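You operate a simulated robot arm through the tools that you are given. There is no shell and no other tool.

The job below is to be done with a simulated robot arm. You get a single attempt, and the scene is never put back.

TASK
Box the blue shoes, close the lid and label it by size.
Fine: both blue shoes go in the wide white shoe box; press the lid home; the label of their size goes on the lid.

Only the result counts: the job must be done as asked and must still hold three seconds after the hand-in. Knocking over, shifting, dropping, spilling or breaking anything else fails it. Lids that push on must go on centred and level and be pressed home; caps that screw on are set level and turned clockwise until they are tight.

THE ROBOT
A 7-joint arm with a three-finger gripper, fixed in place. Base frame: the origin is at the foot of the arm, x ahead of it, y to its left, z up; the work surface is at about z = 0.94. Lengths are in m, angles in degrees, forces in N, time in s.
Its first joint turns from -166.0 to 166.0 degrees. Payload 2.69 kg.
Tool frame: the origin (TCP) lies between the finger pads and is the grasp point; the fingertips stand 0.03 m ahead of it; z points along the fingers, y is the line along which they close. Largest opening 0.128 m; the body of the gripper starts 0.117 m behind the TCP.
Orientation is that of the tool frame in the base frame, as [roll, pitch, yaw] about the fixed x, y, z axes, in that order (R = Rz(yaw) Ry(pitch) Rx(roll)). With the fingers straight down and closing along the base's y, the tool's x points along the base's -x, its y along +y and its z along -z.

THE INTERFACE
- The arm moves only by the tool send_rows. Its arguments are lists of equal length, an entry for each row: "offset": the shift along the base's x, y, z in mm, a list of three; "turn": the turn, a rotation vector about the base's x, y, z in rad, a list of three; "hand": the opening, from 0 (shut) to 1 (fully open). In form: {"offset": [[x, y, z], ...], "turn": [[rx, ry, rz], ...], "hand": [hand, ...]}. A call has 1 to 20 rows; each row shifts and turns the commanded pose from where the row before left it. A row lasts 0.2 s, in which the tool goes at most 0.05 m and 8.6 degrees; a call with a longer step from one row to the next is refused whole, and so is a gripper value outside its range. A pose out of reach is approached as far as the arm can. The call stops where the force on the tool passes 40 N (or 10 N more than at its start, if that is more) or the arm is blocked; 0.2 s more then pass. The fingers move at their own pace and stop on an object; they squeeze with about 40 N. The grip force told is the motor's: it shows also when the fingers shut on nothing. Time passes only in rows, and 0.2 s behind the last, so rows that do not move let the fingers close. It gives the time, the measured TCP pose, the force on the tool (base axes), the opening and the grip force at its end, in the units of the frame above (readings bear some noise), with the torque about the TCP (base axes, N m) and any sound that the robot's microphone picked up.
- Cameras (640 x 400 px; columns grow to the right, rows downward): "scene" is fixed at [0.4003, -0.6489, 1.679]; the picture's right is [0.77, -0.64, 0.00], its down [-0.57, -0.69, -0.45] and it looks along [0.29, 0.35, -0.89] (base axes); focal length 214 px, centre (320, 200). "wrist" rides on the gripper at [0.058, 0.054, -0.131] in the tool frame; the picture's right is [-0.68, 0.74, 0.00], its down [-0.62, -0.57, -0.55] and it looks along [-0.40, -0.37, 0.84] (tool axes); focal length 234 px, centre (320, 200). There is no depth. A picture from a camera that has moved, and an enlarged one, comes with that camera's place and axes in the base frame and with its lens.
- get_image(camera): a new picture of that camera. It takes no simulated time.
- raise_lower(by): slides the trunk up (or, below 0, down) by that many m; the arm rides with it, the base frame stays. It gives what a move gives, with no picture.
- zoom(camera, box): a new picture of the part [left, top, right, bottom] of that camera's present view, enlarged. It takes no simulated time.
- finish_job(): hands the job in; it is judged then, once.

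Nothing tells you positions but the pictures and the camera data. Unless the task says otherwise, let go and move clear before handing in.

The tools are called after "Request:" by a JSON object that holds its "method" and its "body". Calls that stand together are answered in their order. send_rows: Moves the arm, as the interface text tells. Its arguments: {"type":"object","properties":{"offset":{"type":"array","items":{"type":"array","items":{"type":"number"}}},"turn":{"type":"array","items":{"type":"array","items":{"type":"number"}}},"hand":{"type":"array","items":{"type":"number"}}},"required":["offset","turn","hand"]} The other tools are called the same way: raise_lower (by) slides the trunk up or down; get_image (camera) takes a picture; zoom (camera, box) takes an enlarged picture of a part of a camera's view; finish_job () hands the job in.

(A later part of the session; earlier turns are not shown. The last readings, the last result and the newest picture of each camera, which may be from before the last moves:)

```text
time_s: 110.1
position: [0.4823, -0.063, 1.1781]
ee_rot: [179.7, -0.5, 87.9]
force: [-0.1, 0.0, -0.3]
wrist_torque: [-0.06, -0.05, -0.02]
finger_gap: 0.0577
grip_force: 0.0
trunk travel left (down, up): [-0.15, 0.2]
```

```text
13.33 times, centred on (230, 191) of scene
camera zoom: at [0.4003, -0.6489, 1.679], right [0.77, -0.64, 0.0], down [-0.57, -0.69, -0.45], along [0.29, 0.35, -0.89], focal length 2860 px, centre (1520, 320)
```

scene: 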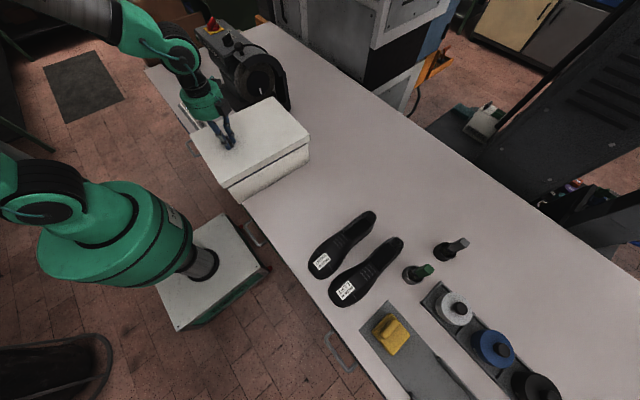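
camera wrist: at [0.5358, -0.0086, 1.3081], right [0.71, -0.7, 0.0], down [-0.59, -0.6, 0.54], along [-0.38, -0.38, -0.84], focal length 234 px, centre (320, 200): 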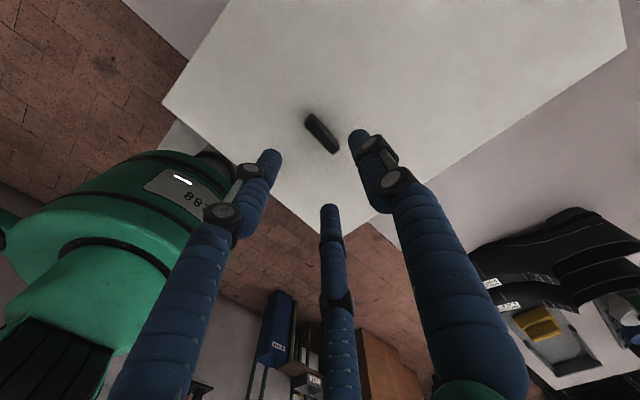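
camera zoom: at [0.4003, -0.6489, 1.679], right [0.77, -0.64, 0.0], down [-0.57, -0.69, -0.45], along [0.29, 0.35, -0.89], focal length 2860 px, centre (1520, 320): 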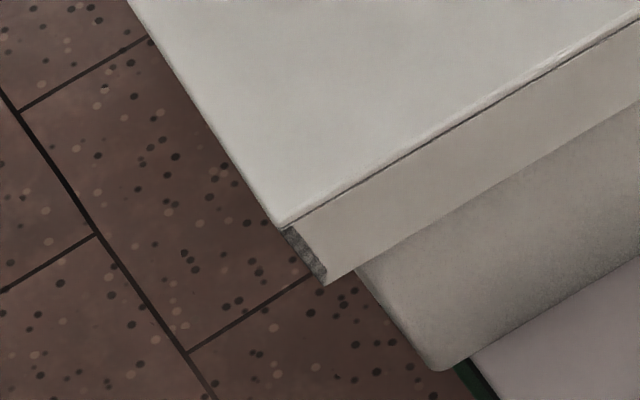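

The lid is resting level on the box. I'll level the hand, close the fist and press at several points, starting at the lid's centre. This also lets me check its height by touch.

Request:
{"method": "send_rows", "body": {"offset": [[20, 1, 0], [30, 1, 0], [28, 1, 0], [0, 0, -30], [0, 0, -30], [0, 0, -18], [0, 0, 0]], "turn": [[-0.0087, 0.0052, 0], [0, 0, 0], [0, 0, 0], [0, 0, 0], [0, 0, 0], [0, 0, 0], [0, 0, 0]], "hand": [0.3, 0, 0, 0, 0, 0, 0]}}

Request:
{"method": "send_rows", "body": {"offset": [[0, 0, -3], [0, 0, -3], [0, 0, -2], [0, 0, 0]], "turn": [[0, 0, 0], [0, 0, 0], [0, 0, 0], [0, 0, 0]], "hand": [0, 0, 0, 0]}}

```text
time_s: 111.7
position: [0.5608, -0.0595, 1.0991]
ee_rot: [-180.0, 0.0, 87.7]
force: [0.0, 0.1, -1.2]
wrist_torque: [0.0, 0.01, -0.01]
finger_gap: 0.0021
grip_force: 31.3
trunk travel left (down, up): [-0.15, 0.2]
```

```text
time_s: 112.7
position: [0.5607, -0.0588, 1.0924]
ee_rot: [-180.0, -0.1, 87.8]
force: [-0.8, -0.4, -0.1]
wrist_torque: [-0.03, 0.01, 0.02]
finger_gap: 0.002
grip_force: 31.7
trunk travel left (down, up): [-0.15, 0.2]
```

Request:
{"method": "send_rows", "body": {"offset": [[0, 0, -2], [0, 0, -1], [0, 0, -1], [0, 0, 0]], "turn": [[0, 0, 0], [0, 0, 0], [0, 0, 0], [0, 0, 0]], "hand": [0, 0, 0, 0]}}

Request:
{"method": "send_rows", "body": {"offset": [[0, 0, -1], [0, 0, -1], [0, 0, 0]], "turn": [[0, 0, 0], [0, 0, 0], [0, 0, 0]], "hand": [0, 0, 0]}}

```text
time_s: 113.7
position: [0.56, -0.0584, 1.0881]
ee_rot: [-180.0, 0.0, 87.9]
force: [0.2, -0.1, -0.6]
wrist_torque: [0.02, 0.01, 0.02]
finger_gap: 0.002
grip_force: 31.1
trunk travel left (down, up): [-0.15, 0.2]
```

```text
time_s: 114.5
position: [0.5612, -0.0582, 1.0867]
ee_rot: [-180.0, -0.1, 87.7]
force: [-0.5, 0.1, 1.5]
wrist_torque: [0.01, 0.01, -0.02]
finger_gap: 0.006
grip_force: 31.4
trunk travel left (down, up): [-0.15, 0.2]
```

Contact with the lid's top at about z 1.056, matching expectation. Pressing further.

Request:
{"method": "send_rows", "body": {"offset": [[0, 0, -1], [0, 0, -1], [0, 0, 0]], "turn": [[0, 0, 0], [0, 0, 0], [0, 0, 0]], "hand": [0, 0, 0]}}

Request:
{"method": "send_rows", "body": {"offset": [[0, 0, -1], [0, 0, -1], [0, 0, 0]], "turn": [[0, 0, 0], [0, 0, 0], [0, 0, 0]], "hand": [0, 0, 0]}}

```text
time_s: 115.3
position: [0.5613, -0.0596, 1.0854]
ee_rot: [179.8, -0.1, 87.7]
force: [-4.4, 2.0, 25.4]
wrist_torque: [0.1, 0.23, -0.01]
finger_gap: 0.0061
grip_force: 31.3
trunk travel left (down, up): [-0.15, 0.2]
```

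```text
time_s: 115.8
position: [0.5622, -0.0595, 1.0863]
ee_rot: [179.7, -0.1, 87.9]
force: [-1.7, -0.3, 14.4]
wrist_torque: [0.0, 0.17, 0.11]
finger_gap: 0.0018
grip_force: 31.3
trunk travel left (down, up): [-0.15, 0.2]
stopped in row 2: the force on the tool passed its limit at 42 N (the readings are from after the stop); the commanded pose is now the measured one
```

The centre is solid at 42 N with no further travel. Now I'll check and press the +x end.

Request:
{"method": "send_rows", "body": {"offset": [[0, 0, 10], [35, -2, 5], [35, -2, 0], [35, -1, 0], [20, -1, 0], [0, 0, -10], [0, 0, -2], [0, 0, 0]], "turn": [[0, 0.004, 0], [0, 0, 0], [0, 0, 0], [0, 0, 0], [0, 0, 0], [0, 0, 0], [0, 0, 0], [0, 0, 0]], "hand": [0, 0, 0, 0, 0, 0, 0, 0]}}

Request:
{"method": "send_rows", "body": {"offset": [[0, 0, -1], [0, 0, -1], [0, 0, 0]], "turn": [[0, 0, 0], [0, 0, 0], [0, 0, 0]], "hand": [0, 0, 0]}}

Request:
{"method": "send_rows", "body": {"offset": [[0, 0, -1], [0, 0, -1], [0, 0, 0]], "turn": [[0, 0, 0], [0, 0, 0], [0, 0, 0]], "hand": [0, 0, 0]}}

```text
time_s: 117.6
position: [0.6864, -0.0665, 1.0873]
ee_rot: [180.0, -0.1, 87.8]
force: [0.3, -0.1, 0.0]
wrist_torque: [0.01, -0.01, 0.04]
finger_gap: 0.0022
grip_force: 31.1
trunk travel left (down, up): [-0.15, 0.2]
```

```text
time_s: 118.4
position: [0.6865, -0.0657, 1.085]
ee_rot: [-180.0, 0.0, 87.9]
force: [-1.1, 0.4, 3.5]
wrist_torque: [-0.07, 0.04, -0.03]
finger_gap: 0.006
grip_force: 31.3
trunk travel left (down, up): [-0.15, 0.2]
```

```text
time_s: 119.2
position: [0.6863, -0.0652, 1.0854]
ee_rot: [179.8, -0.1, 87.8]
force: [-3.0, 1.7, 23.9]
wrist_torque: [0.13, 0.12, 0.0]
finger_gap: 0.0061
grip_force: 31.2
trunk travel left (down, up): [-0.15, 0.2]
```

The +x end is at the same height and solid. Next the −y side.

Request:
{"method": "send_rows", "body": {"offset": [[0, 0, 10], [-25, -25, 4], [-35, -28, 0], [-35, -25, 0], [-30, -17, 0], [0, 0, -9], [0, 0, -2], [0, 0, 0]], "turn": [[0, 0, 0], [0, 0, 0], [0, 0, 0], [0, 0, 0], [0, 0, 0], [0, 0, 0], [0, 0, 0], [0, 0, 0]], "hand": [0, 0, 0, 0, 0, 0, 0, 0]}}

Request:
{"method": "send_rows", "body": {"offset": [[0, 0, -1], [0, 0, -1], [0, 0, 0]], "turn": [[0, 0, 0], [0, 0, 0], [0, 0, 0]], "hand": [0, 0, 0]}}

Request:
{"method": "send_rows", "body": {"offset": [[0, 0, -1], [0, 0, -1], [0, 0, 0]], "turn": [[0, 0, 0], [0, 0, 0], [0, 0, 0]], "hand": [0, 0, 0]}}

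```text
time_s: 121.0
position: [0.5617, -0.1611, 1.0858]
ee_rot: [-180.0, -0.1, 87.7]
force: [-0.1, 0.2, -0.3]
wrist_torque: [0.02, 0.03, -0.03]
finger_gap: 0.0021
grip_force: 31.1
trunk travel left (down, up): [-0.15, 0.2]
```

```text
time_s: 121.8
position: [0.5617, -0.1599, 1.0849]
ee_rot: [179.9, 0.0, 87.8]
force: [-3.8, -1.6, 21.0]
wrist_torque: [0.0, 0.08, 0.09]
finger_gap: 0.006
grip_force: 31.5
trunk travel left (down, up): [-0.15, 0.2]
```

```text
time_s: 122.5
position: [0.5644, -0.1606, 1.0855]
ee_rot: [179.7, 0.1, 87.8]
force: [-3.4, 0.7, 16.8]
wrist_torque: [0.08, 0.23, 0.17]
finger_gap: 0.0018
grip_force: 31.6
trunk travel left (down, up): [-0.15, 0.2]
stopped in row 3: the force on the tool passed its limit at 42 N (the readings are from after the stop); the commanded pose is now the measured one
```

Same height on the −y side and solid. Now the −x end, beside the handle.

Request:
{"method": "send_rows", "body": {"offset": [[0, 0, 10], [-30, 5, 4], [-35, 5, 0], [-35, 5, 0], [-30, 5, 0], [0, 0, -9], [0, 0, -2], [0, 0, 0]], "turn": [[0, 0.004, 0], [0, 0, 0], [0, 0, 0], [0, 0, 0], [0, 0, 0], [0, 0, 0], [0, 0, 0], [0, 0, 0]], "hand": [0, 0, 0, 0, 0, 0, 0, 0]}}

Request:
{"method": "send_rows", "body": {"offset": [[0, 0, -1], [0, 0, -1], [0, 0, 0]], "turn": [[0, 0, 0], [0, 0, 0], [0, 0, 0]], "hand": [0, 0, 0]}}

Request:
{"method": "send_rows", "body": {"offset": [[0, 0, -1], [0, 0, -1], [0, 0, 0]], "turn": [[0, 0, 0], [0, 0, 0], [0, 0, 0]], "hand": [0, 0, 0]}}

```text
time_s: 124.2
position: [0.4352, -0.1413, 1.0857]
ee_rot: [-180.0, 0.1, 87.9]
force: [-0.4, -0.4, -0.2]
wrist_torque: [-0.03, 0.04, -0.01]
finger_gap: 0.0022
grip_force: 31.5
trunk travel left (down, up): [-0.15, 0.2]
```

```text
time_s: 125.0
position: [0.4347, -0.1414, 1.0852]
ee_rot: [-179.9, 0.2, 87.8]
force: [-1.8, 0.3, 12.0]
wrist_torque: [0.04, 0.07, 0.04]
finger_gap: 0.006
grip_force: 31.5
trunk travel left (down, up): [-0.15, 0.2]
```

```text
time_s: 125.8
position: [0.4343, -0.1415, 1.0854]
ee_rot: [179.8, 0.1, 87.8]
force: [-2.1, 1.9, 39.1]
wrist_torque: [0.19, 0.17, 0.13]
finger_gap: 0.0063
grip_force: 31.5
trunk travel left (down, up): [-0.15, 0.2]
```

Solid there too. Finally the +y side, keeping clear of the handle and the buffer.

Request:
{"method": "send_rows", "body": {"offset": [[0, 0, 20], [0, 0, 25], [0, 40, 0], [0, 40, 0], [0, 40, 0], [2, 40, 0], [3, 25, 0], [0, 0, -25], [0, 0, -18], [0, 0, 0]], "turn": [[0, 0, 0], [0, 0, 0], [0, 0, 0], [0, 0, 0], [0, 0, 0], [0, 0, 0], [0, 0, 0], [0, 0, 0], [0, 0, 0], [0, 0, 0]], "hand": [0, 0, 0, 0, 0, 0, 0, 0, 0, 0]}}

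Request:
{"method": "send_rows", "body": {"offset": [[0, 0, -1], [0, 0, -1], [0, 0, 0]], "turn": [[0, 0, 0], [0, 0, 0], [0, 0, 0]], "hand": [0, 0, 0]}}

Request:
{"method": "send_rows", "body": {"offset": [[0, 0, -1], [0, 0, -1], [0, 0, 0]], "turn": [[0, 0, 0], [0, 0, 0], [0, 0, 0]], "hand": [0, 0, 0]}}

```text
time_s: 128.1
position: [0.4391, 0.0446, 1.0861]
ee_rot: [180.0, 0.1, 87.8]
force: [2.8, 1.1, 7.3]
wrist_torque: [0.03, 0.0, 0.06]
finger_gap: 0.0057
grip_force: 31.2
trunk travel left (down, up): [-0.15, 0.2]
```

```text
time_s: 129.0
position: [0.4399, 0.0451, 1.0859]
ee_rot: [179.7, 0.1, 87.8]
force: [-6.5, 1.1, 19.0]
wrist_torque: [0.02, 0.19, 0.08]
finger_gap: 0.0057
grip_force: 31.6
trunk travel left (down, up): [-0.15, 0.2]
stopped in row 3: the force on the tool passed its limit at 42 N (the readings are from after the stop); the commanded pose is now the measured one
```

```text
time_s: 129.5
position: [0.4411, 0.0448, 1.0851]
ee_rot: [179.4, 0.0, 87.8]
force: [-4.2, -0.1, 19.0]
wrist_torque: [-0.04, 0.31, 0.08]
finger_gap: 0.002
grip_force: 30.7
trunk travel left (down, up): [-0.15, 0.2]
stopped in row 2: the force on the tool passed its limit at 43 N (the readings are from after the stop); the commanded pose is now the measured one
```

The lid is level and solid at every point (all at the same height), so it's home. I'll rise, level the hand and inspect the box, then look at the labels.

Request:
{"method": "send_rows", "body": {"offset": [[0, 0, 10], [0, 0, 30], [0, 0, 40], [0, 0, 40], [-10, 0, 40], [0, 0, 0]], "turn": [[0, 0.0105, 0], [0, 0, 0], [0, 0, 0], [0, 0, 0], [0, 0, 0], [0, 0, 0]], "hand": [0, 0, 0, 0, 0, 0]}}

Request:
{"method": "get_image", "body": {"camera": "wrist"}}

Request:
{"method": "get_image", "body": {"camera": "scene"}}

Request:
{"method": "zoom", "body": {"camera": "scene", "box": [180, 85, 340, 185]}}

```text
time_s: 130.9
position: [0.4314, 0.0447, 1.2459]
ee_rot: [-179.8, 0.0, 87.8]
force: [-1.0, -0.1, 0.4]
wrist_torque: [0.01, -0.1, 0.03]
finger_gap: 0.0016
grip_force: 31.3
trunk travel left (down, up): [-0.15, 0.2]
```

```text
taken
camera wrist: at [0.4865, 0.0997, 1.3757], right [0.71, -0.7, 0.0], down [-0.59, -0.59, 0.55], along [-0.39, -0.39, -0.83], focal length 234 px, centre (320, 200)
```

wrist: 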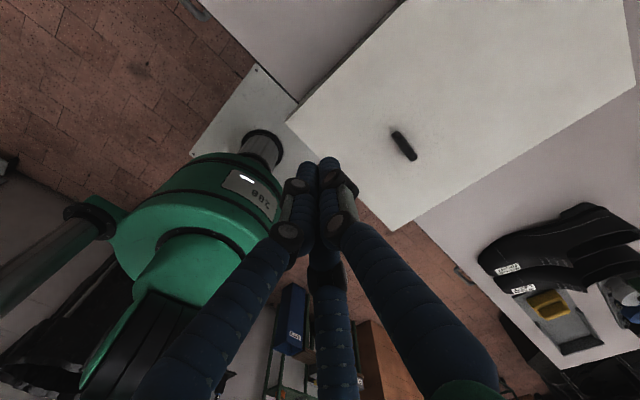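

```text
taken
```

scene: 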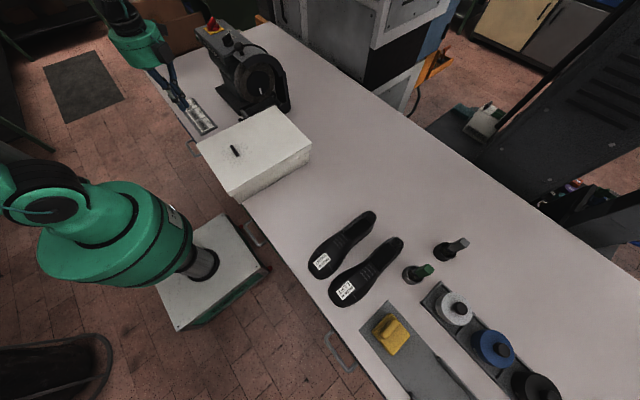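

```text
4.00 times, centred on (260, 135) of scene
camera zoom: at [0.4003, -0.6489, 1.679], right [0.77, -0.64, 0.0], down [-0.57, -0.69, -0.45], along [0.29, 0.35, -0.89], focal length 858 px, centre (560, 460)
```

zoom: 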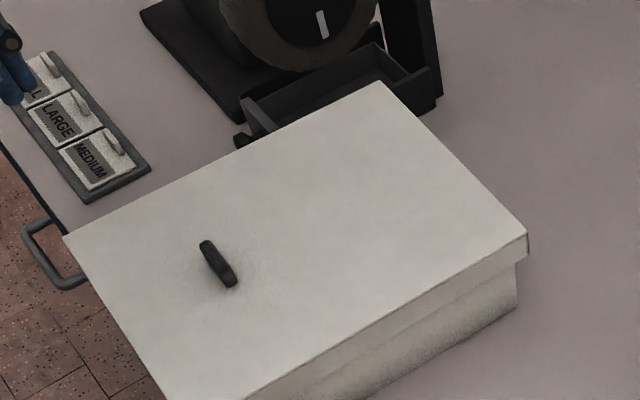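

The lid is on properly. Now the LARGE label: its tab (a small upright fin elongated along y) is near (0.499, 0.367). I'll move above it with the hand slightly open, keeping the present orientation (thumb toward +x).

Request:
{"method": "send_rows", "body": {"offset": [[5, 30, 0], [8, 40, 0], [8, 40, 0], [8, 40, 0], [8, 40, 0], [8, 40, 0], [8, 40, 0], [8, 40, 0], [4, 12, -20], [0, 0, -30], [0, 0, -30], [0, 0, 0]], "turn": [[0, 0, 0], [0, 0, 0], [0, 0, 0], [0, 0, 0], [0, 0, 0], [0, 0, 0], [0, 0, 0], [0, 0, 0], [0, 0, 0], [0, 0, 0], [0, 0, 0], [0, 0, 0]], "hand": [0, 0, 0, 0, 0, 0.2, 0.35, 0.35, 0.35, 0.35, 0.35, 0.35]}}

Request:
{"method": "get_image", "body": {"camera": "wrist"}}

Request:
{"method": "zoom", "body": {"camera": "wrist", "box": [240, 80, 400, 180]}}

Request:
{"method": "get_image", "body": {"camera": "scene"}}

```text
time_s: 133.5
position: [0.4968, 0.3663, 1.1639]
ee_rot: [-179.7, 0.1, 87.8]
force: [0.1, -0.2, -0.7]
wrist_torque: [-0.04, 0.04, 0.01]
finger_gap: 0.0448
grip_force: 0.1
trunk travel left (down, up): [-0.15, 0.2]
```

```text
taken
camera wrist: at [0.5511, 0.4219, 1.2936], right [0.71, -0.7, 0.0], down [-0.59, -0.59, 0.55], along [-0.39, -0.39, -0.83], focal length 234 px, centre (320, 200)
```

wrist: 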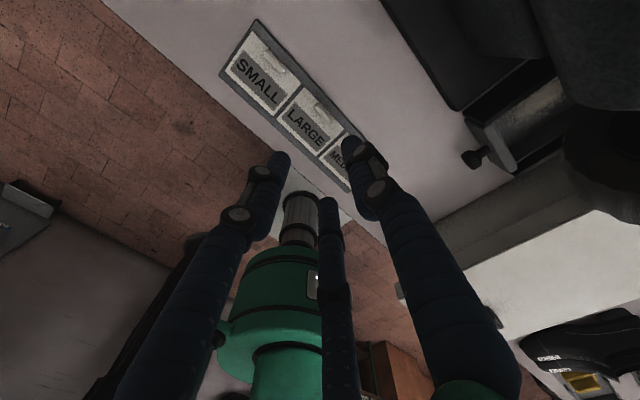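

```text
4.00 times, centred on (320, 130) of wrist
camera zoom: at [0.5511, 0.4219, 1.2936], right [0.71, -0.7, 0.0], down [-0.59, -0.59, 0.55], along [-0.39, -0.39, -0.83], focal length 937 px, centre (320, 480)
```

zoom: 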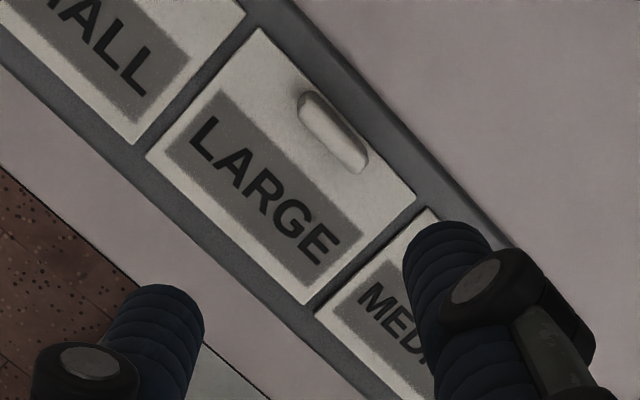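

```text
taken
```

scene: 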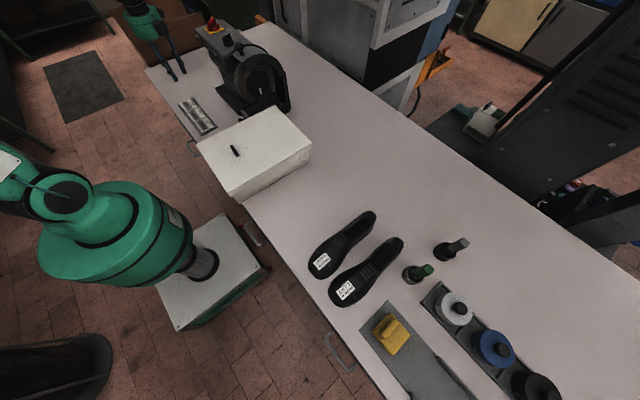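

The fin is about 31 mm long (along y) and 7 mm thick, centred near (0.5013, 0.365). I'll align the hand to it and descend carefully.

Request:
{"method": "send_rows", "body": {"offset": [[2.6, -1.2, -20], [0, 0, -25], [0, 0, -25], [0, 0, -25], [0, 0, -25], [0, 0, -20], [0, 0, -15], [0, 0, 0]], "turn": [[0, 0.004, 0], [0, 0, 0], [0, 0, 0], [0, 0, 0], [0, 0, 0], [0, 0, 0], [0, 0, 0], [0, 0, 0]], "hand": [0.35, 0.35, 0.35, 0.35, 0.35, 0.35, 0.35, 0.35]}}

Request:
{"method": "get_image", "body": {"camera": "wrist"}}

Request:
{"method": "zoom", "body": {"camera": "wrist", "box": [240, 110, 400, 210]}}

Request:
{"method": "zoom", "body": {"camera": "scene", "box": [160, 80, 256, 140]}}

```text
time_s: 135.3
position: [0.498, 0.3656, 1.0095]
ee_rot: [-179.6, -0.1, 87.8]
force: [0.3, 0.0, -0.6]
wrist_torque: [0.02, -0.02, -0.01]
finger_gap: 0.0449
grip_force: 0.1
trunk travel left (down, up): [-0.15, 0.2]
```

```text
taken
camera wrist: at [0.5548, 0.4206, 1.1389], right [0.71, -0.7, -0.01], down [-0.58, -0.59, 0.55], along [-0.39, -0.39, -0.83], focal length 234 px, centre (320, 200)
```

wrist: 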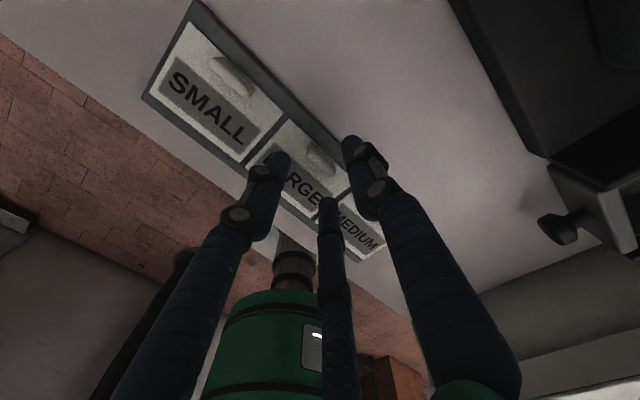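

```text
4.00 times, centred on (320, 160) of wrist
camera zoom: at [0.5548, 0.4206, 1.1389], right [0.71, -0.7, -0.01], down [-0.58, -0.59, 0.55], along [-0.39, -0.39, -0.83], focal length 937 px, centre (320, 360)
```

zoom: 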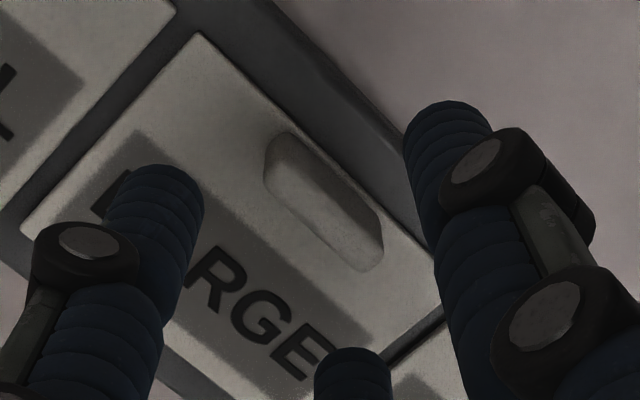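

```text
6.67 times, centred on (208, 110) of scene
camera zoom: at [0.4003, -0.6489, 1.679], right [0.77, -0.64, 0.0], down [-0.57, -0.69, -0.45], along [0.29, 0.35, -0.89], focal length 1430 px, centre (1067, 800)
```

zoom: 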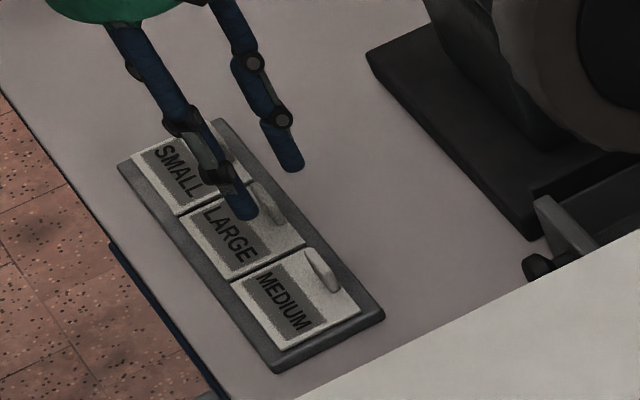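

I'll correct the slight tilt and go a little lower so I can judge the centring between the fingers more exactly.

Request:
{"method": "send_rows", "body": {"offset": [[-2, -1, -5], [0, 0, -5], [0, 0, -4], [0, 0, 0]], "turn": [[0, -0.007, 0], [0, 0, 0], [0, 0, 0], [0, 0, 0]], "hand": [0.35, 0.35, 0.35, 0.35]}}

Request:
{"method": "zoom", "body": {"camera": "wrist", "box": [240, 110, 400, 210]}}

Request:
{"method": "zoom", "body": {"camera": "scene", "box": [176, 90, 224, 120]}}

```text
time_s: 136.3
position: [0.4964, 0.3634, 0.9944]
ee_rot: [-179.9, 0.0, 87.9]
force: [0.0, 0.4, 0.3]
wrist_torque: [0.0, -0.01, 0.03]
finger_gap: 0.0447
grip_force: 0.1
trunk travel left (down, up): [-0.15, 0.2]
```

```text
4.00 times, centred on (320, 160) of wrist
camera zoom: at [0.5517, 0.4195, 1.1251], right [0.71, -0.7, 0.0], down [-0.59, -0.59, 0.55], along [-0.39, -0.39, -0.84], focal length 937 px, centre (320, 360)
```

zoom: 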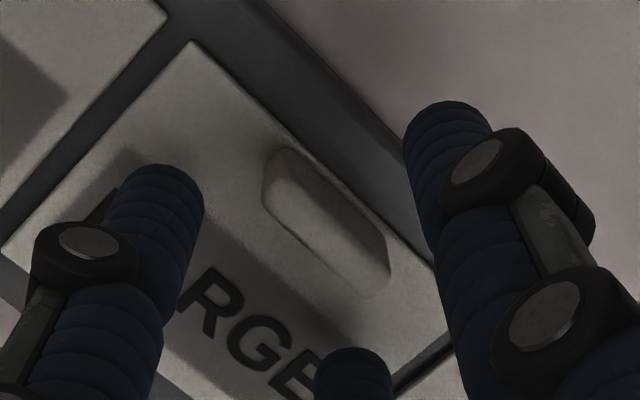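

```text
13.33 times, centred on (200, 105) of scene
camera zoom: at [0.4003, -0.6489, 1.679], right [0.77, -0.64, 0.0], down [-0.57, -0.69, -0.45], along [0.29, 0.35, -0.89], focal length 2860 px, centre (1920, 1467)
```

zoom: 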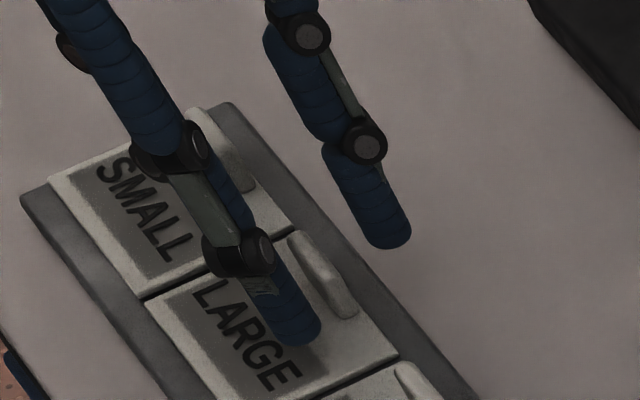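

Nearly centred, so I'll make a 1 mm correction and lower in small steps until the tips are just above the label plate.

Request:
{"method": "send_rows", "body": {"offset": [[-1.3, 0, -3], [0, 0, -3], [0, 0, -2], [0, 0, 0]], "turn": [[0, 0, 0], [0, 0, 0], [0, 0, 0], [0, 0, 0]], "hand": [0.35, 0.35, 0.35, 0.35]}}

Request:
{"method": "send_rows", "body": {"offset": [[0, 0, -1.5], [0, 0, -1.5], [0, 0, 0]], "turn": [[0, 0, 0], [0, 0, 0], [0, 0, 0]], "hand": [0.35, 0.35, 0.35]}}

```text
time_s: 137.3
position: [0.4965, 0.364, 0.9868]
ee_rot: [-179.9, 0.1, 87.8]
force: [0.2, -0.4, 0.5]
wrist_torque: [-0.01, -0.02, -0.01]
finger_gap: 0.0448
grip_force: 0.0
trunk travel left (down, up): [-0.15, 0.2]
```

```text
time_s: 138.1
position: [0.4946, 0.3651, 0.9844]
ee_rot: [180.0, 0.0, 87.9]
force: [0.5, 0.5, 0.5]
wrist_torque: [-0.02, -0.05, -0.02]
finger_gap: 0.045
grip_force: 0.1
trunk travel left (down, up): [-0.15, 0.2]
```

Request:
{"method": "send_rows", "body": {"offset": [[0, 0, -1.5], [0, 0, -1.5], [0, 0, 0]], "turn": [[0, 0, 0], [0, 0, 0], [0, 0, 0]], "hand": [0.35, 0.35, 0.35]}}

Request:
{"method": "zoom", "body": {"camera": "scene", "box": [180, 95, 220, 120]}}

Request:
{"method": "zoom", "body": {"camera": "wrist", "box": [240, 110, 400, 210]}}

```text
time_s: 138.9
position: [0.4972, 0.364, 0.9817]
ee_rot: [-179.9, 0.0, 87.8]
force: [-1.2, 0.5, 11.5]
wrist_torque: [0.04, 0.26, -0.01]
finger_gap: 0.0451
grip_force: 0.1
trunk travel left (down, up): [-0.15, 0.2]
```

```text
16.00 times, centred on (200, 108) of scene
camera zoom: at [0.4003, -0.6489, 1.679], right [0.77, -0.64, 0.0], down [-0.57, -0.69, -0.45], along [0.29, 0.35, -0.89], focal length 3432 px, centre (2240, 1680)
```

zoom: 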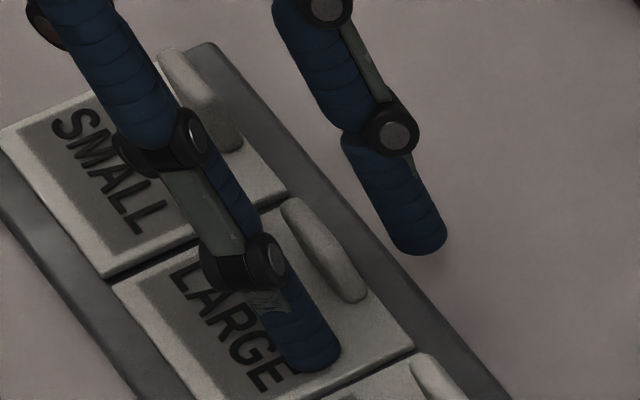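

```text
4.00 times, centred on (320, 160) of wrist
camera zoom: at [0.5507, 0.4197, 1.1122], right [0.71, -0.7, 0.0], down [-0.59, -0.59, 0.55], along [-0.39, -0.39, -0.84], focal length 937 px, centre (320, 360)
```

zoom: 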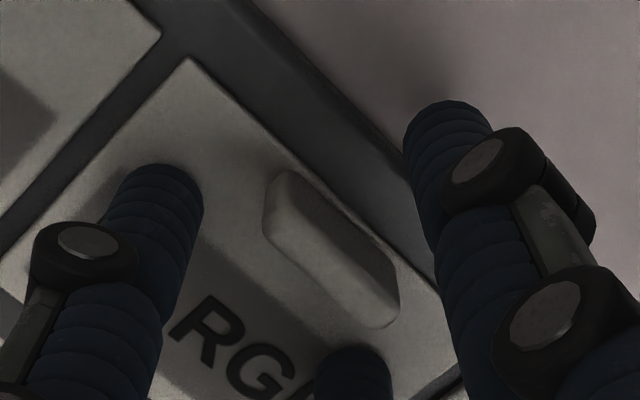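

The fingertips touched the label plate (z ≈ 0.951). I'll rise 2.5 mm and close gently on the fin.

Request:
{"method": "send_rows", "body": {"offset": [[0, 0, 2.5], [0, 0, 0], [0, 0, 0], [0, 0, 0], [0, 0, 0], [0, 0, 0], [0, 0, 0], [0, 0, 0]], "turn": [[0, 0, 0], [0, 0, 0], [0, 0, 0], [0, 0, 0], [0, 0, 0], [0, 0, 0], [0, 0, 0], [0, 0, 0]], "hand": [0.35, 0.3, 0.25, 0.2, 0.16, 0.13, 0.1, 0.1]}}

Request:
{"method": "zoom", "body": {"camera": "wrist", "box": [240, 110, 400, 210]}}

Request:
{"method": "zoom", "body": {"camera": "scene", "box": [180, 95, 220, 120]}}

```text
time_s: 140.7
position: [0.4954, 0.3643, 0.9846]
ee_rot: [180.0, 0.1, 87.9]
force: [-0.4, 0.6, 0.3]
wrist_torque: [-0.01, 0.0, 0.04]
finger_gap: 0.0143
grip_force: 1.0
trunk travel left (down, up): [-0.15, 0.2]
```

```text
4.00 times, centred on (320, 160) of wrist
camera zoom: at [0.5506, 0.4197, 1.1139], right [0.71, -0.7, 0.0], down [-0.59, -0.59, 0.55], along [-0.39, -0.39, -0.83], focal length 937 px, centre (320, 360)
```

zoom: 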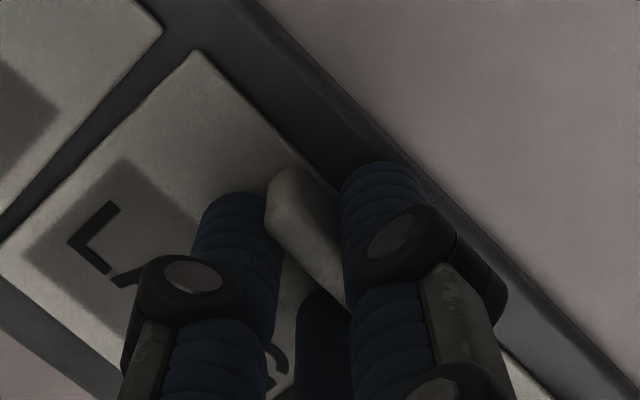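

```text
16.00 times, centred on (200, 108) of scene
camera zoom: at [0.4003, -0.6489, 1.679], right [0.77, -0.64, 0.0], down [-0.57, -0.69, -0.45], along [0.29, 0.35, -0.89], focal length 3432 px, centre (2240, 1680)
```

zoom: 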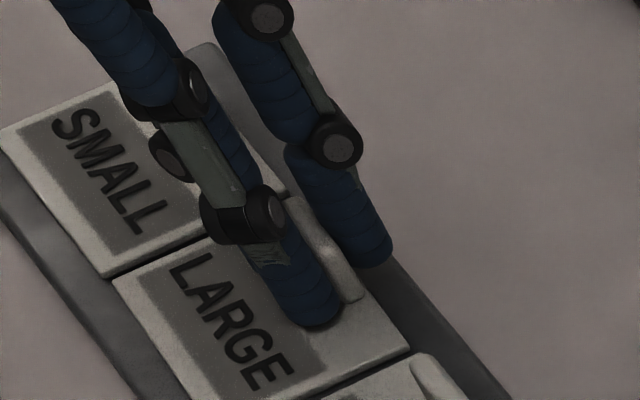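

All fingers are touching the fin. Now the full squeeze, then a small test lift.

Request:
{"method": "send_rows", "body": {"offset": [[0, 0, 0], [0, 0, 0], [0, 0, 0], [0, 0, 2], [0, 0, 3], [0, 0, 5], [0, 0, 0]], "turn": [[0, 0, 0], [0, 0, 0], [0, 0, 0], [0, 0, 0], [0, 0, 0], [0, 0, 0], [0, 0, 0]], "hand": [0.05, 0, 0, 0, 0, 0, 0]}}

Request:
{"method": "zoom", "body": {"camera": "scene", "box": [172, 85, 228, 120]}}

Request:
{"method": "get_image", "body": {"camera": "wrist"}}

```text
time_s: 142.3
position: [0.4961, 0.3628, 0.9933]
ee_rot: [-179.8, 0.0, 87.8]
force: [0.0, -0.4, -0.6]
wrist_torque: [0.01, 0.02, 0.02]
finger_gap: 0.0111
grip_force: 38.1
trunk travel left (down, up): [-0.15, 0.2]
```

```text
11.43 times, centred on (200, 102) of scene
camera zoom: at [0.4003, -0.6489, 1.679], right [0.77, -0.64, 0.0], down [-0.57, -0.69, -0.45], along [0.29, 0.35, -0.89], focal length 2451 px, centre (1691, 1314)
```

zoom: 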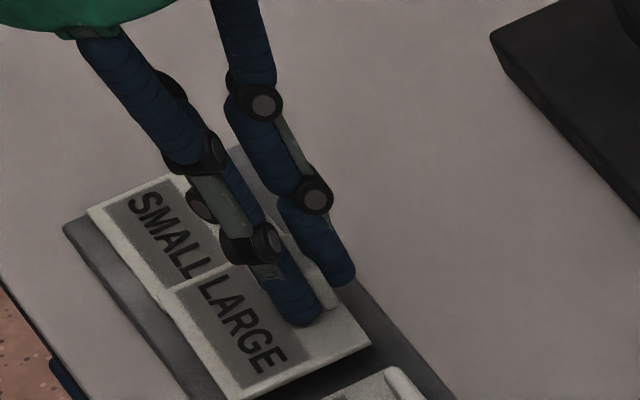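

```text
taken
camera wrist: at [0.5502, 0.4197, 1.1241], right [0.71, -0.7, 0.0], down [-0.59, -0.59, 0.55], along [-0.39, -0.39, -0.84], focal length 234 px, centre (320, 200)
```

wrist: 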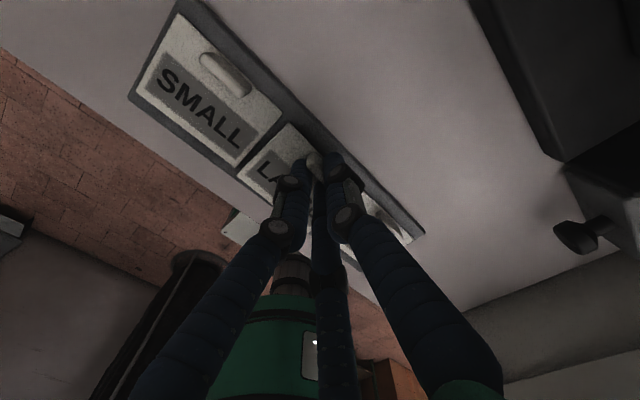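

The LARGE label is in hand and rising cleanly out of the tray. I'll lift it straight up.

Request:
{"method": "send_rows", "body": {"offset": [[0, 0, 8], [0, 0, 12], [0, 0, 20], [0, 0, 30], [0, 0, 35], [0, 0, 35], [0, 0, 35], [0, 0, 30], [0, 0, 0]], "turn": [[0, 0, 0], [0, 0, 0], [0, 0, 0], [0, 0, 0], [0, 0, 0], [0, 0, 0], [0, 0, 0], [0, 0, 0], [0, 0, 0]], "hand": [0, 0, 0, 0, 0, 0, 0, 0, 0]}}

Request:
{"method": "get_image", "body": {"camera": "wrist"}}

Request:
{"method": "get_image", "body": {"camera": "scene"}}

Request:
{"method": "zoom", "body": {"camera": "scene", "box": [140, 30, 240, 140]}}

Request:
{"method": "zoom", "body": {"camera": "wrist", "box": [240, 110, 400, 210]}}

```text
time_s: 144.3
position: [0.4953, 0.3643, 1.1991]
ee_rot: [-179.9, 0.0, 87.7]
force: [0.1, -0.8, 0.9]
wrist_torque: [0.05, -0.04, 0.02]
finger_gap: 0.0107
grip_force: 37.4
trunk travel left (down, up): [-0.15, 0.2]
```

```text
taken
camera wrist: at [0.5498, 0.4191, 1.329], right [0.71, -0.7, 0.0], down [-0.59, -0.59, 0.55], along [-0.39, -0.39, -0.84], focal length 234 px, centre (320, 200)
```

wrist: 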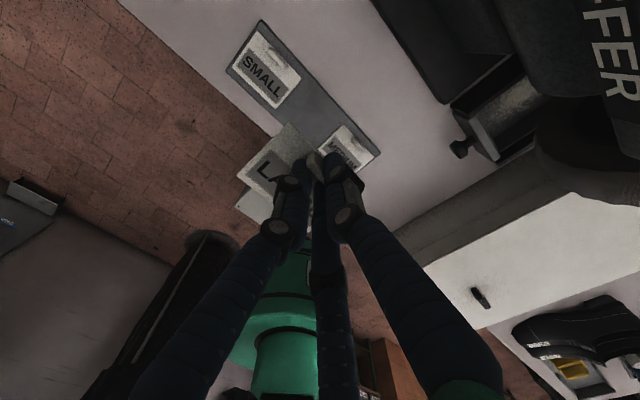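

```text
taken
```

scene: 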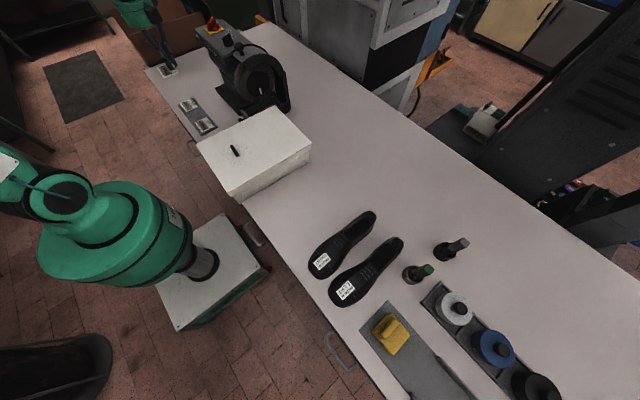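

```text
3.64 times, centred on (190, 85) of scene
camera zoom: at [0.4003, -0.6489, 1.679], right [0.77, -0.64, 0.0], down [-0.57, -0.69, -0.45], along [0.29, 0.35, -0.89], focal length 780 px, centre (793, 618)
```

zoom: 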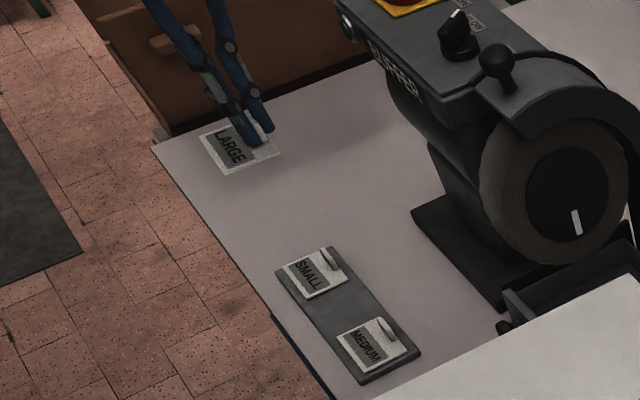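

```text
4.00 times, centred on (320, 160) of wrist
camera zoom: at [0.5498, 0.4191, 1.329], right [0.71, -0.7, 0.0], down [-0.59, -0.59, 0.55], along [-0.39, -0.39, -0.84], focal length 937 px, centre (320, 360)
```

zoom: 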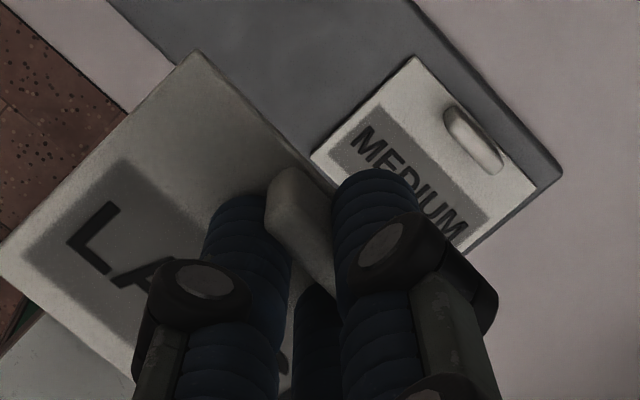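

The label is held level and the other labels stayed in place. I'll carry it to the lid, past the front of the buffer first, then over the lid's free area.

Request:
{"method": "send_rows", "body": {"offset": [[0, -25, 0], [-2, -38, 0], [-3, -40, 0], [-3, -40, 0], [-3, -40, 0], [-3, -40, 0], [-2, -40, 0], [-2, -40, 0], [0, -40, 0], [0, -25, 0], [15, -15, 0], [30, -15, 0], [36, -12, 0], [36, -10, 0], [26, -5, 0], [0, 0, 0]], "turn": [[0, 0, 0], [0, 0, 0], [0, 0, 0], [0, 0, 0], [0, 0, 0], [0, 0, 0], [0, 0, 0], [0, 0, 0], [0, 0, 0], [0, 0, 0], [0, 0, 0], [0, 0, 0], [0, 0, 0], [0, 0, 0], [0, 0, 0], [0, 0, 0]], "hand": [0, 0, 0, 0, 0, 0, 0, 0, 0, 0, 0, 0, 0, 0, 0, 0]}}

Request:
{"method": "get_image", "body": {"camera": "wrist"}}

Request:
{"method": "zoom", "body": {"camera": "scene", "box": [180, 70, 340, 170]}}

```text
time_s: 147.7
position: [0.6225, -0.0607, 1.1982]
ee_rot: [180.0, 0.0, 87.8]
force: [-0.5, -0.7, -0.4]
wrist_torque: [0.04, 0.02, -0.02]
finger_gap: 0.0105
grip_force: 38.3
trunk travel left (down, up): [-0.15, 0.2]
```

```text
taken
camera wrist: at [0.6768, -0.0054, 1.3288], right [0.71, -0.7, 0.0], down [-0.59, -0.59, 0.55], along [-0.39, -0.39, -0.83], focal length 234 px, centre (320, 200)
```

wrist: 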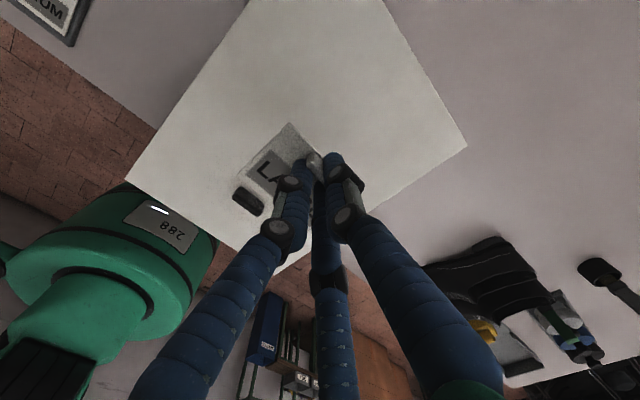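

```text
4.00 times, centred on (260, 120) of scene
camera zoom: at [0.4003, -0.6489, 1.679], right [0.77, -0.64, 0.0], down [-0.57, -0.69, -0.45], along [0.29, 0.35, -0.89], focal length 858 px, centre (560, 520)
```

zoom: 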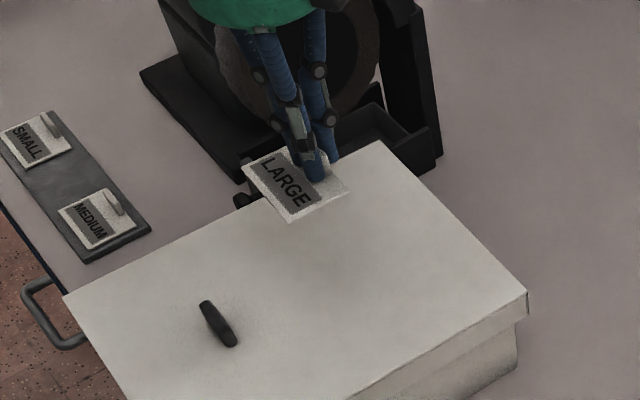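

The label is over the lid's free area, well clear of the handle. Lowering toward the lid.

Request:
{"method": "send_rows", "body": {"offset": [[0, 0, -20], [0, 0, -20], [0, 0, -20], [0, 0, -20], [0, 0, -10], [0, 0, -6], [0, 0, 0]], "turn": [[0, 0, 0], [0, 0, 0], [0, 0, 0], [0, 0, 0], [0, 0, 0], [0, 0, 0], [0, 0, 0]], "hand": [0, 0, 0, 0, 0, 0, 0]}}

Request:
{"method": "zoom", "body": {"camera": "scene", "box": [200, 90, 328, 170]}}

```text
time_s: 149.3
position: [0.6199, -0.0608, 1.1023]
ee_rot: [-179.9, 0.1, 87.8]
force: [0.2, -0.3, -0.3]
wrist_torque: [-0.02, 0.0, 0.03]
finger_gap: 0.0104
grip_force: 37.7
trunk travel left (down, up): [-0.15, 0.2]
```

```text
5.00 times, centred on (264, 130) of scene
camera zoom: at [0.4003, -0.6489, 1.679], right [0.77, -0.64, 0.0], down [-0.57, -0.69, -0.45], along [0.29, 0.35, -0.89], focal length 1072 px, centre (600, 550)
```

zoom: 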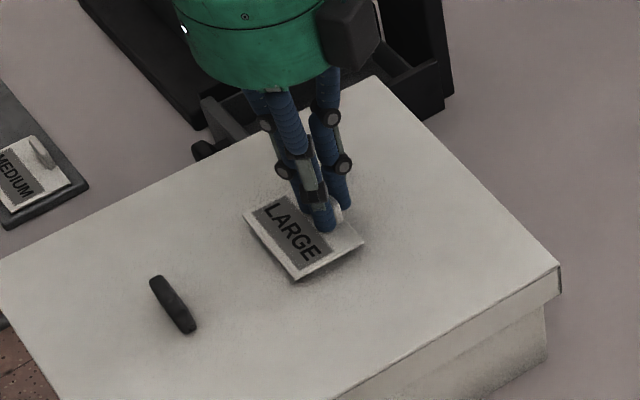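

Just above the lid now. I'll lower in 1.5 mm steps until it rests.

Request:
{"method": "send_rows", "body": {"offset": [[0, 0, -1.5], [0, 0, -1.5], [0, 0, -1.5], [0, 0, 0]], "turn": [[0, 0, 0], [0, 0, 0], [0, 0, 0], [0, 0, 0]], "hand": [0, 0, 0, 0]}}

Request:
{"method": "send_rows", "body": {"offset": [[0, 0, -1], [0, 0, -1], [0, 0, 0]], "turn": [[0, 0, 0], [0, 0, 0], [0, 0, 0]], "hand": [0, 0, 0]}}

```text
time_s: 150.3
position: [0.6203, -0.0598, 1.0982]
ee_rot: [-180.0, 0.2, 87.8]
force: [-0.3, -0.2, -0.1]
wrist_torque: [-0.03, 0.0, -0.01]
finger_gap: 0.0105
grip_force: 37.5
trunk travel left (down, up): [-0.15, 0.2]
```

```text
time_s: 151.1
position: [0.6205, -0.0611, 1.0953]
ee_rot: [-180.0, 0.0, 87.8]
force: [-0.4, -0.6, 0.2]
wrist_torque: [-0.02, 0.03, -0.02]
finger_gap: 0.0103
grip_force: 38.1
trunk travel left (down, up): [-0.15, 0.2]
```

Request:
{"method": "send_rows", "body": {"offset": [[0, 0, -1], [0, 0, -1], [0, 0, 0]], "turn": [[0, 0, 0], [0, 0, 0], [0, 0, 0]], "hand": [0, 0, 0]}}

Request:
{"method": "send_rows", "body": {"offset": [[0, 0, -1], [0, 0, -1], [0, 0, 0]], "turn": [[0, 0, 0], [0, 0, 0], [0, 0, 0]], "hand": [0, 0, 0]}}

```text
time_s: 151.9
position: [0.6204, -0.0602, 1.095]
ee_rot: [-179.9, 0.0, 87.8]
force: [0.4, -0.1, 0.6]
wrist_torque: [0.0, 0.0, -0.02]
finger_gap: 0.0104
grip_force: 36.9
trunk travel left (down, up): [-0.15, 0.2]
```

```text
time_s: 152.7
position: [0.6214, -0.0613, 1.0928]
ee_rot: [-179.9, 0.0, 87.7]
force: [-0.1, 0.7, 0.4]
wrist_torque: [0.03, -0.03, 0.0]
finger_gap: 0.0107
grip_force: 38.1
trunk travel left (down, up): [-0.15, 0.2]
```

Request:
{"method": "send_rows", "body": {"offset": [[0, 0, -1], [0, 0, -1], [0, 0, 0]], "turn": [[0, 0, 0], [0, 0, 0], [0, 0, 0]], "hand": [0, 0, 0]}}

Request:
{"method": "zoom", "body": {"camera": "scene", "box": [236, 110, 292, 145]}}

```text
time_s: 153.5
position: [0.6211, -0.0608, 1.0919]
ee_rot: [179.9, 0.1, 87.9]
force: [0.7, 0.4, 15.2]
wrist_torque: [0.07, 0.05, 0.01]
finger_gap: 0.0105
grip_force: 37.8
trunk travel left (down, up): [-0.15, 0.2]
```

```text
11.43 times, centred on (264, 128) of scene
camera zoom: at [0.4003, -0.6489, 1.679], right [0.77, -0.64, 0.0], down [-0.57, -0.69, -0.45], along [0.29, 0.35, -0.89], focal length 2451 px, centre (960, 1029)
```

zoom: 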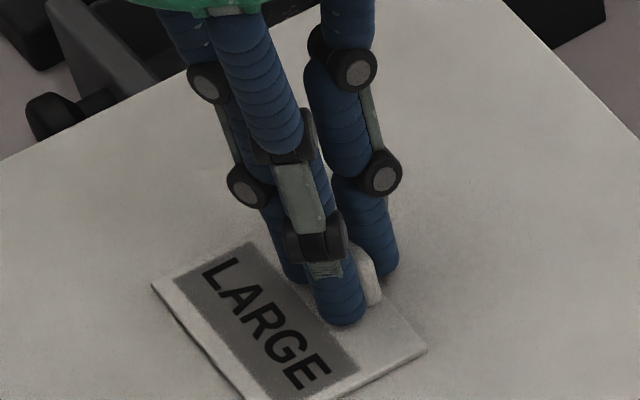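

The label is flat on the lid with 15 N pressure and no tilt. I'll press a touch more so it holds, then ease off and release.

Request:
{"method": "send_rows", "body": {"offset": [[0, 0, -1], [0, 0, 0], [0, 0, 0]], "turn": [[0, 0, 0], [0, 0, 0], [0, 0, 0]], "hand": [0, 0, 0]}}

Request:
{"method": "send_rows", "body": {"offset": [[0, 0, 2], [0, 0, 0], [0, 0, 0], [0, 0, 0], [0, 0, 0], [0, 0, 0]], "turn": [[0, 0, 0], [0, 0, 0], [0, 0, 0], [0, 0, 0], [0, 0, 0], [0, 0, 0]], "hand": [0, 0.12, 0.18, 0.25, 0.32, 0.35]}}

Request:
{"method": "zoom", "body": {"camera": "scene", "box": [236, 110, 292, 145]}}

Request:
{"method": "zoom", "body": {"camera": "wrist", "box": [240, 110, 400, 210]}}

```text
time_s: 154.3
position: [0.6213, -0.0609, 1.0915]
ee_rot: [179.9, 0.1, 87.8]
force: [3.5, 0.0, 31.5]
wrist_torque: [0.08, -0.04, 0.01]
finger_gap: 0.0103
grip_force: 37.8
trunk travel left (down, up): [-0.15, 0.2]
```

```text
time_s: 155.7
position: [0.6198, -0.0608, 1.0907]
ee_rot: [-179.9, 0.0, 87.7]
force: [0.7, 0.4, 3.6]
wrist_torque: [0.0, 0.01, 0.0]
finger_gap: 0.0461
grip_force: 0.0
trunk travel left (down, up): [-0.15, 0.2]
```

```text
11.43 times, centred on (264, 128) of scene
camera zoom: at [0.4003, -0.6489, 1.679], right [0.77, -0.64, 0.0], down [-0.57, -0.69, -0.45], along [0.29, 0.35, -0.89], focal length 2451 px, centre (960, 1029)
```

zoom: 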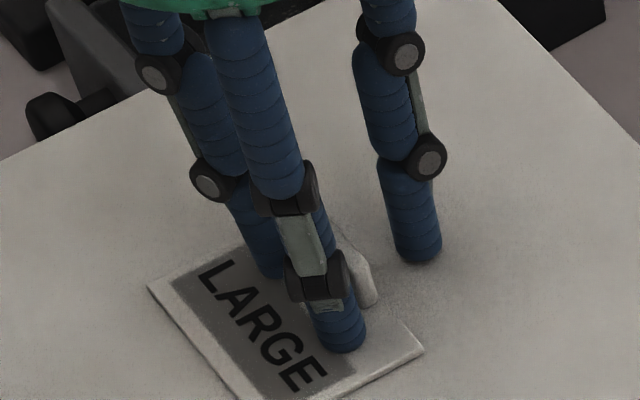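

```text
4.00 times, centred on (320, 160) of wrist
camera zoom: at [0.6755, -0.0057, 1.2211], right [0.71, -0.7, 0.0], down [-0.59, -0.59, 0.55], along [-0.39, -0.39, -0.83], focal length 937 px, centre (320, 360)
```

zoom: 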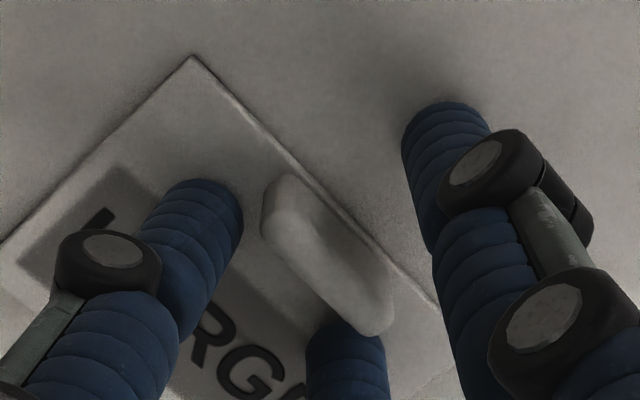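

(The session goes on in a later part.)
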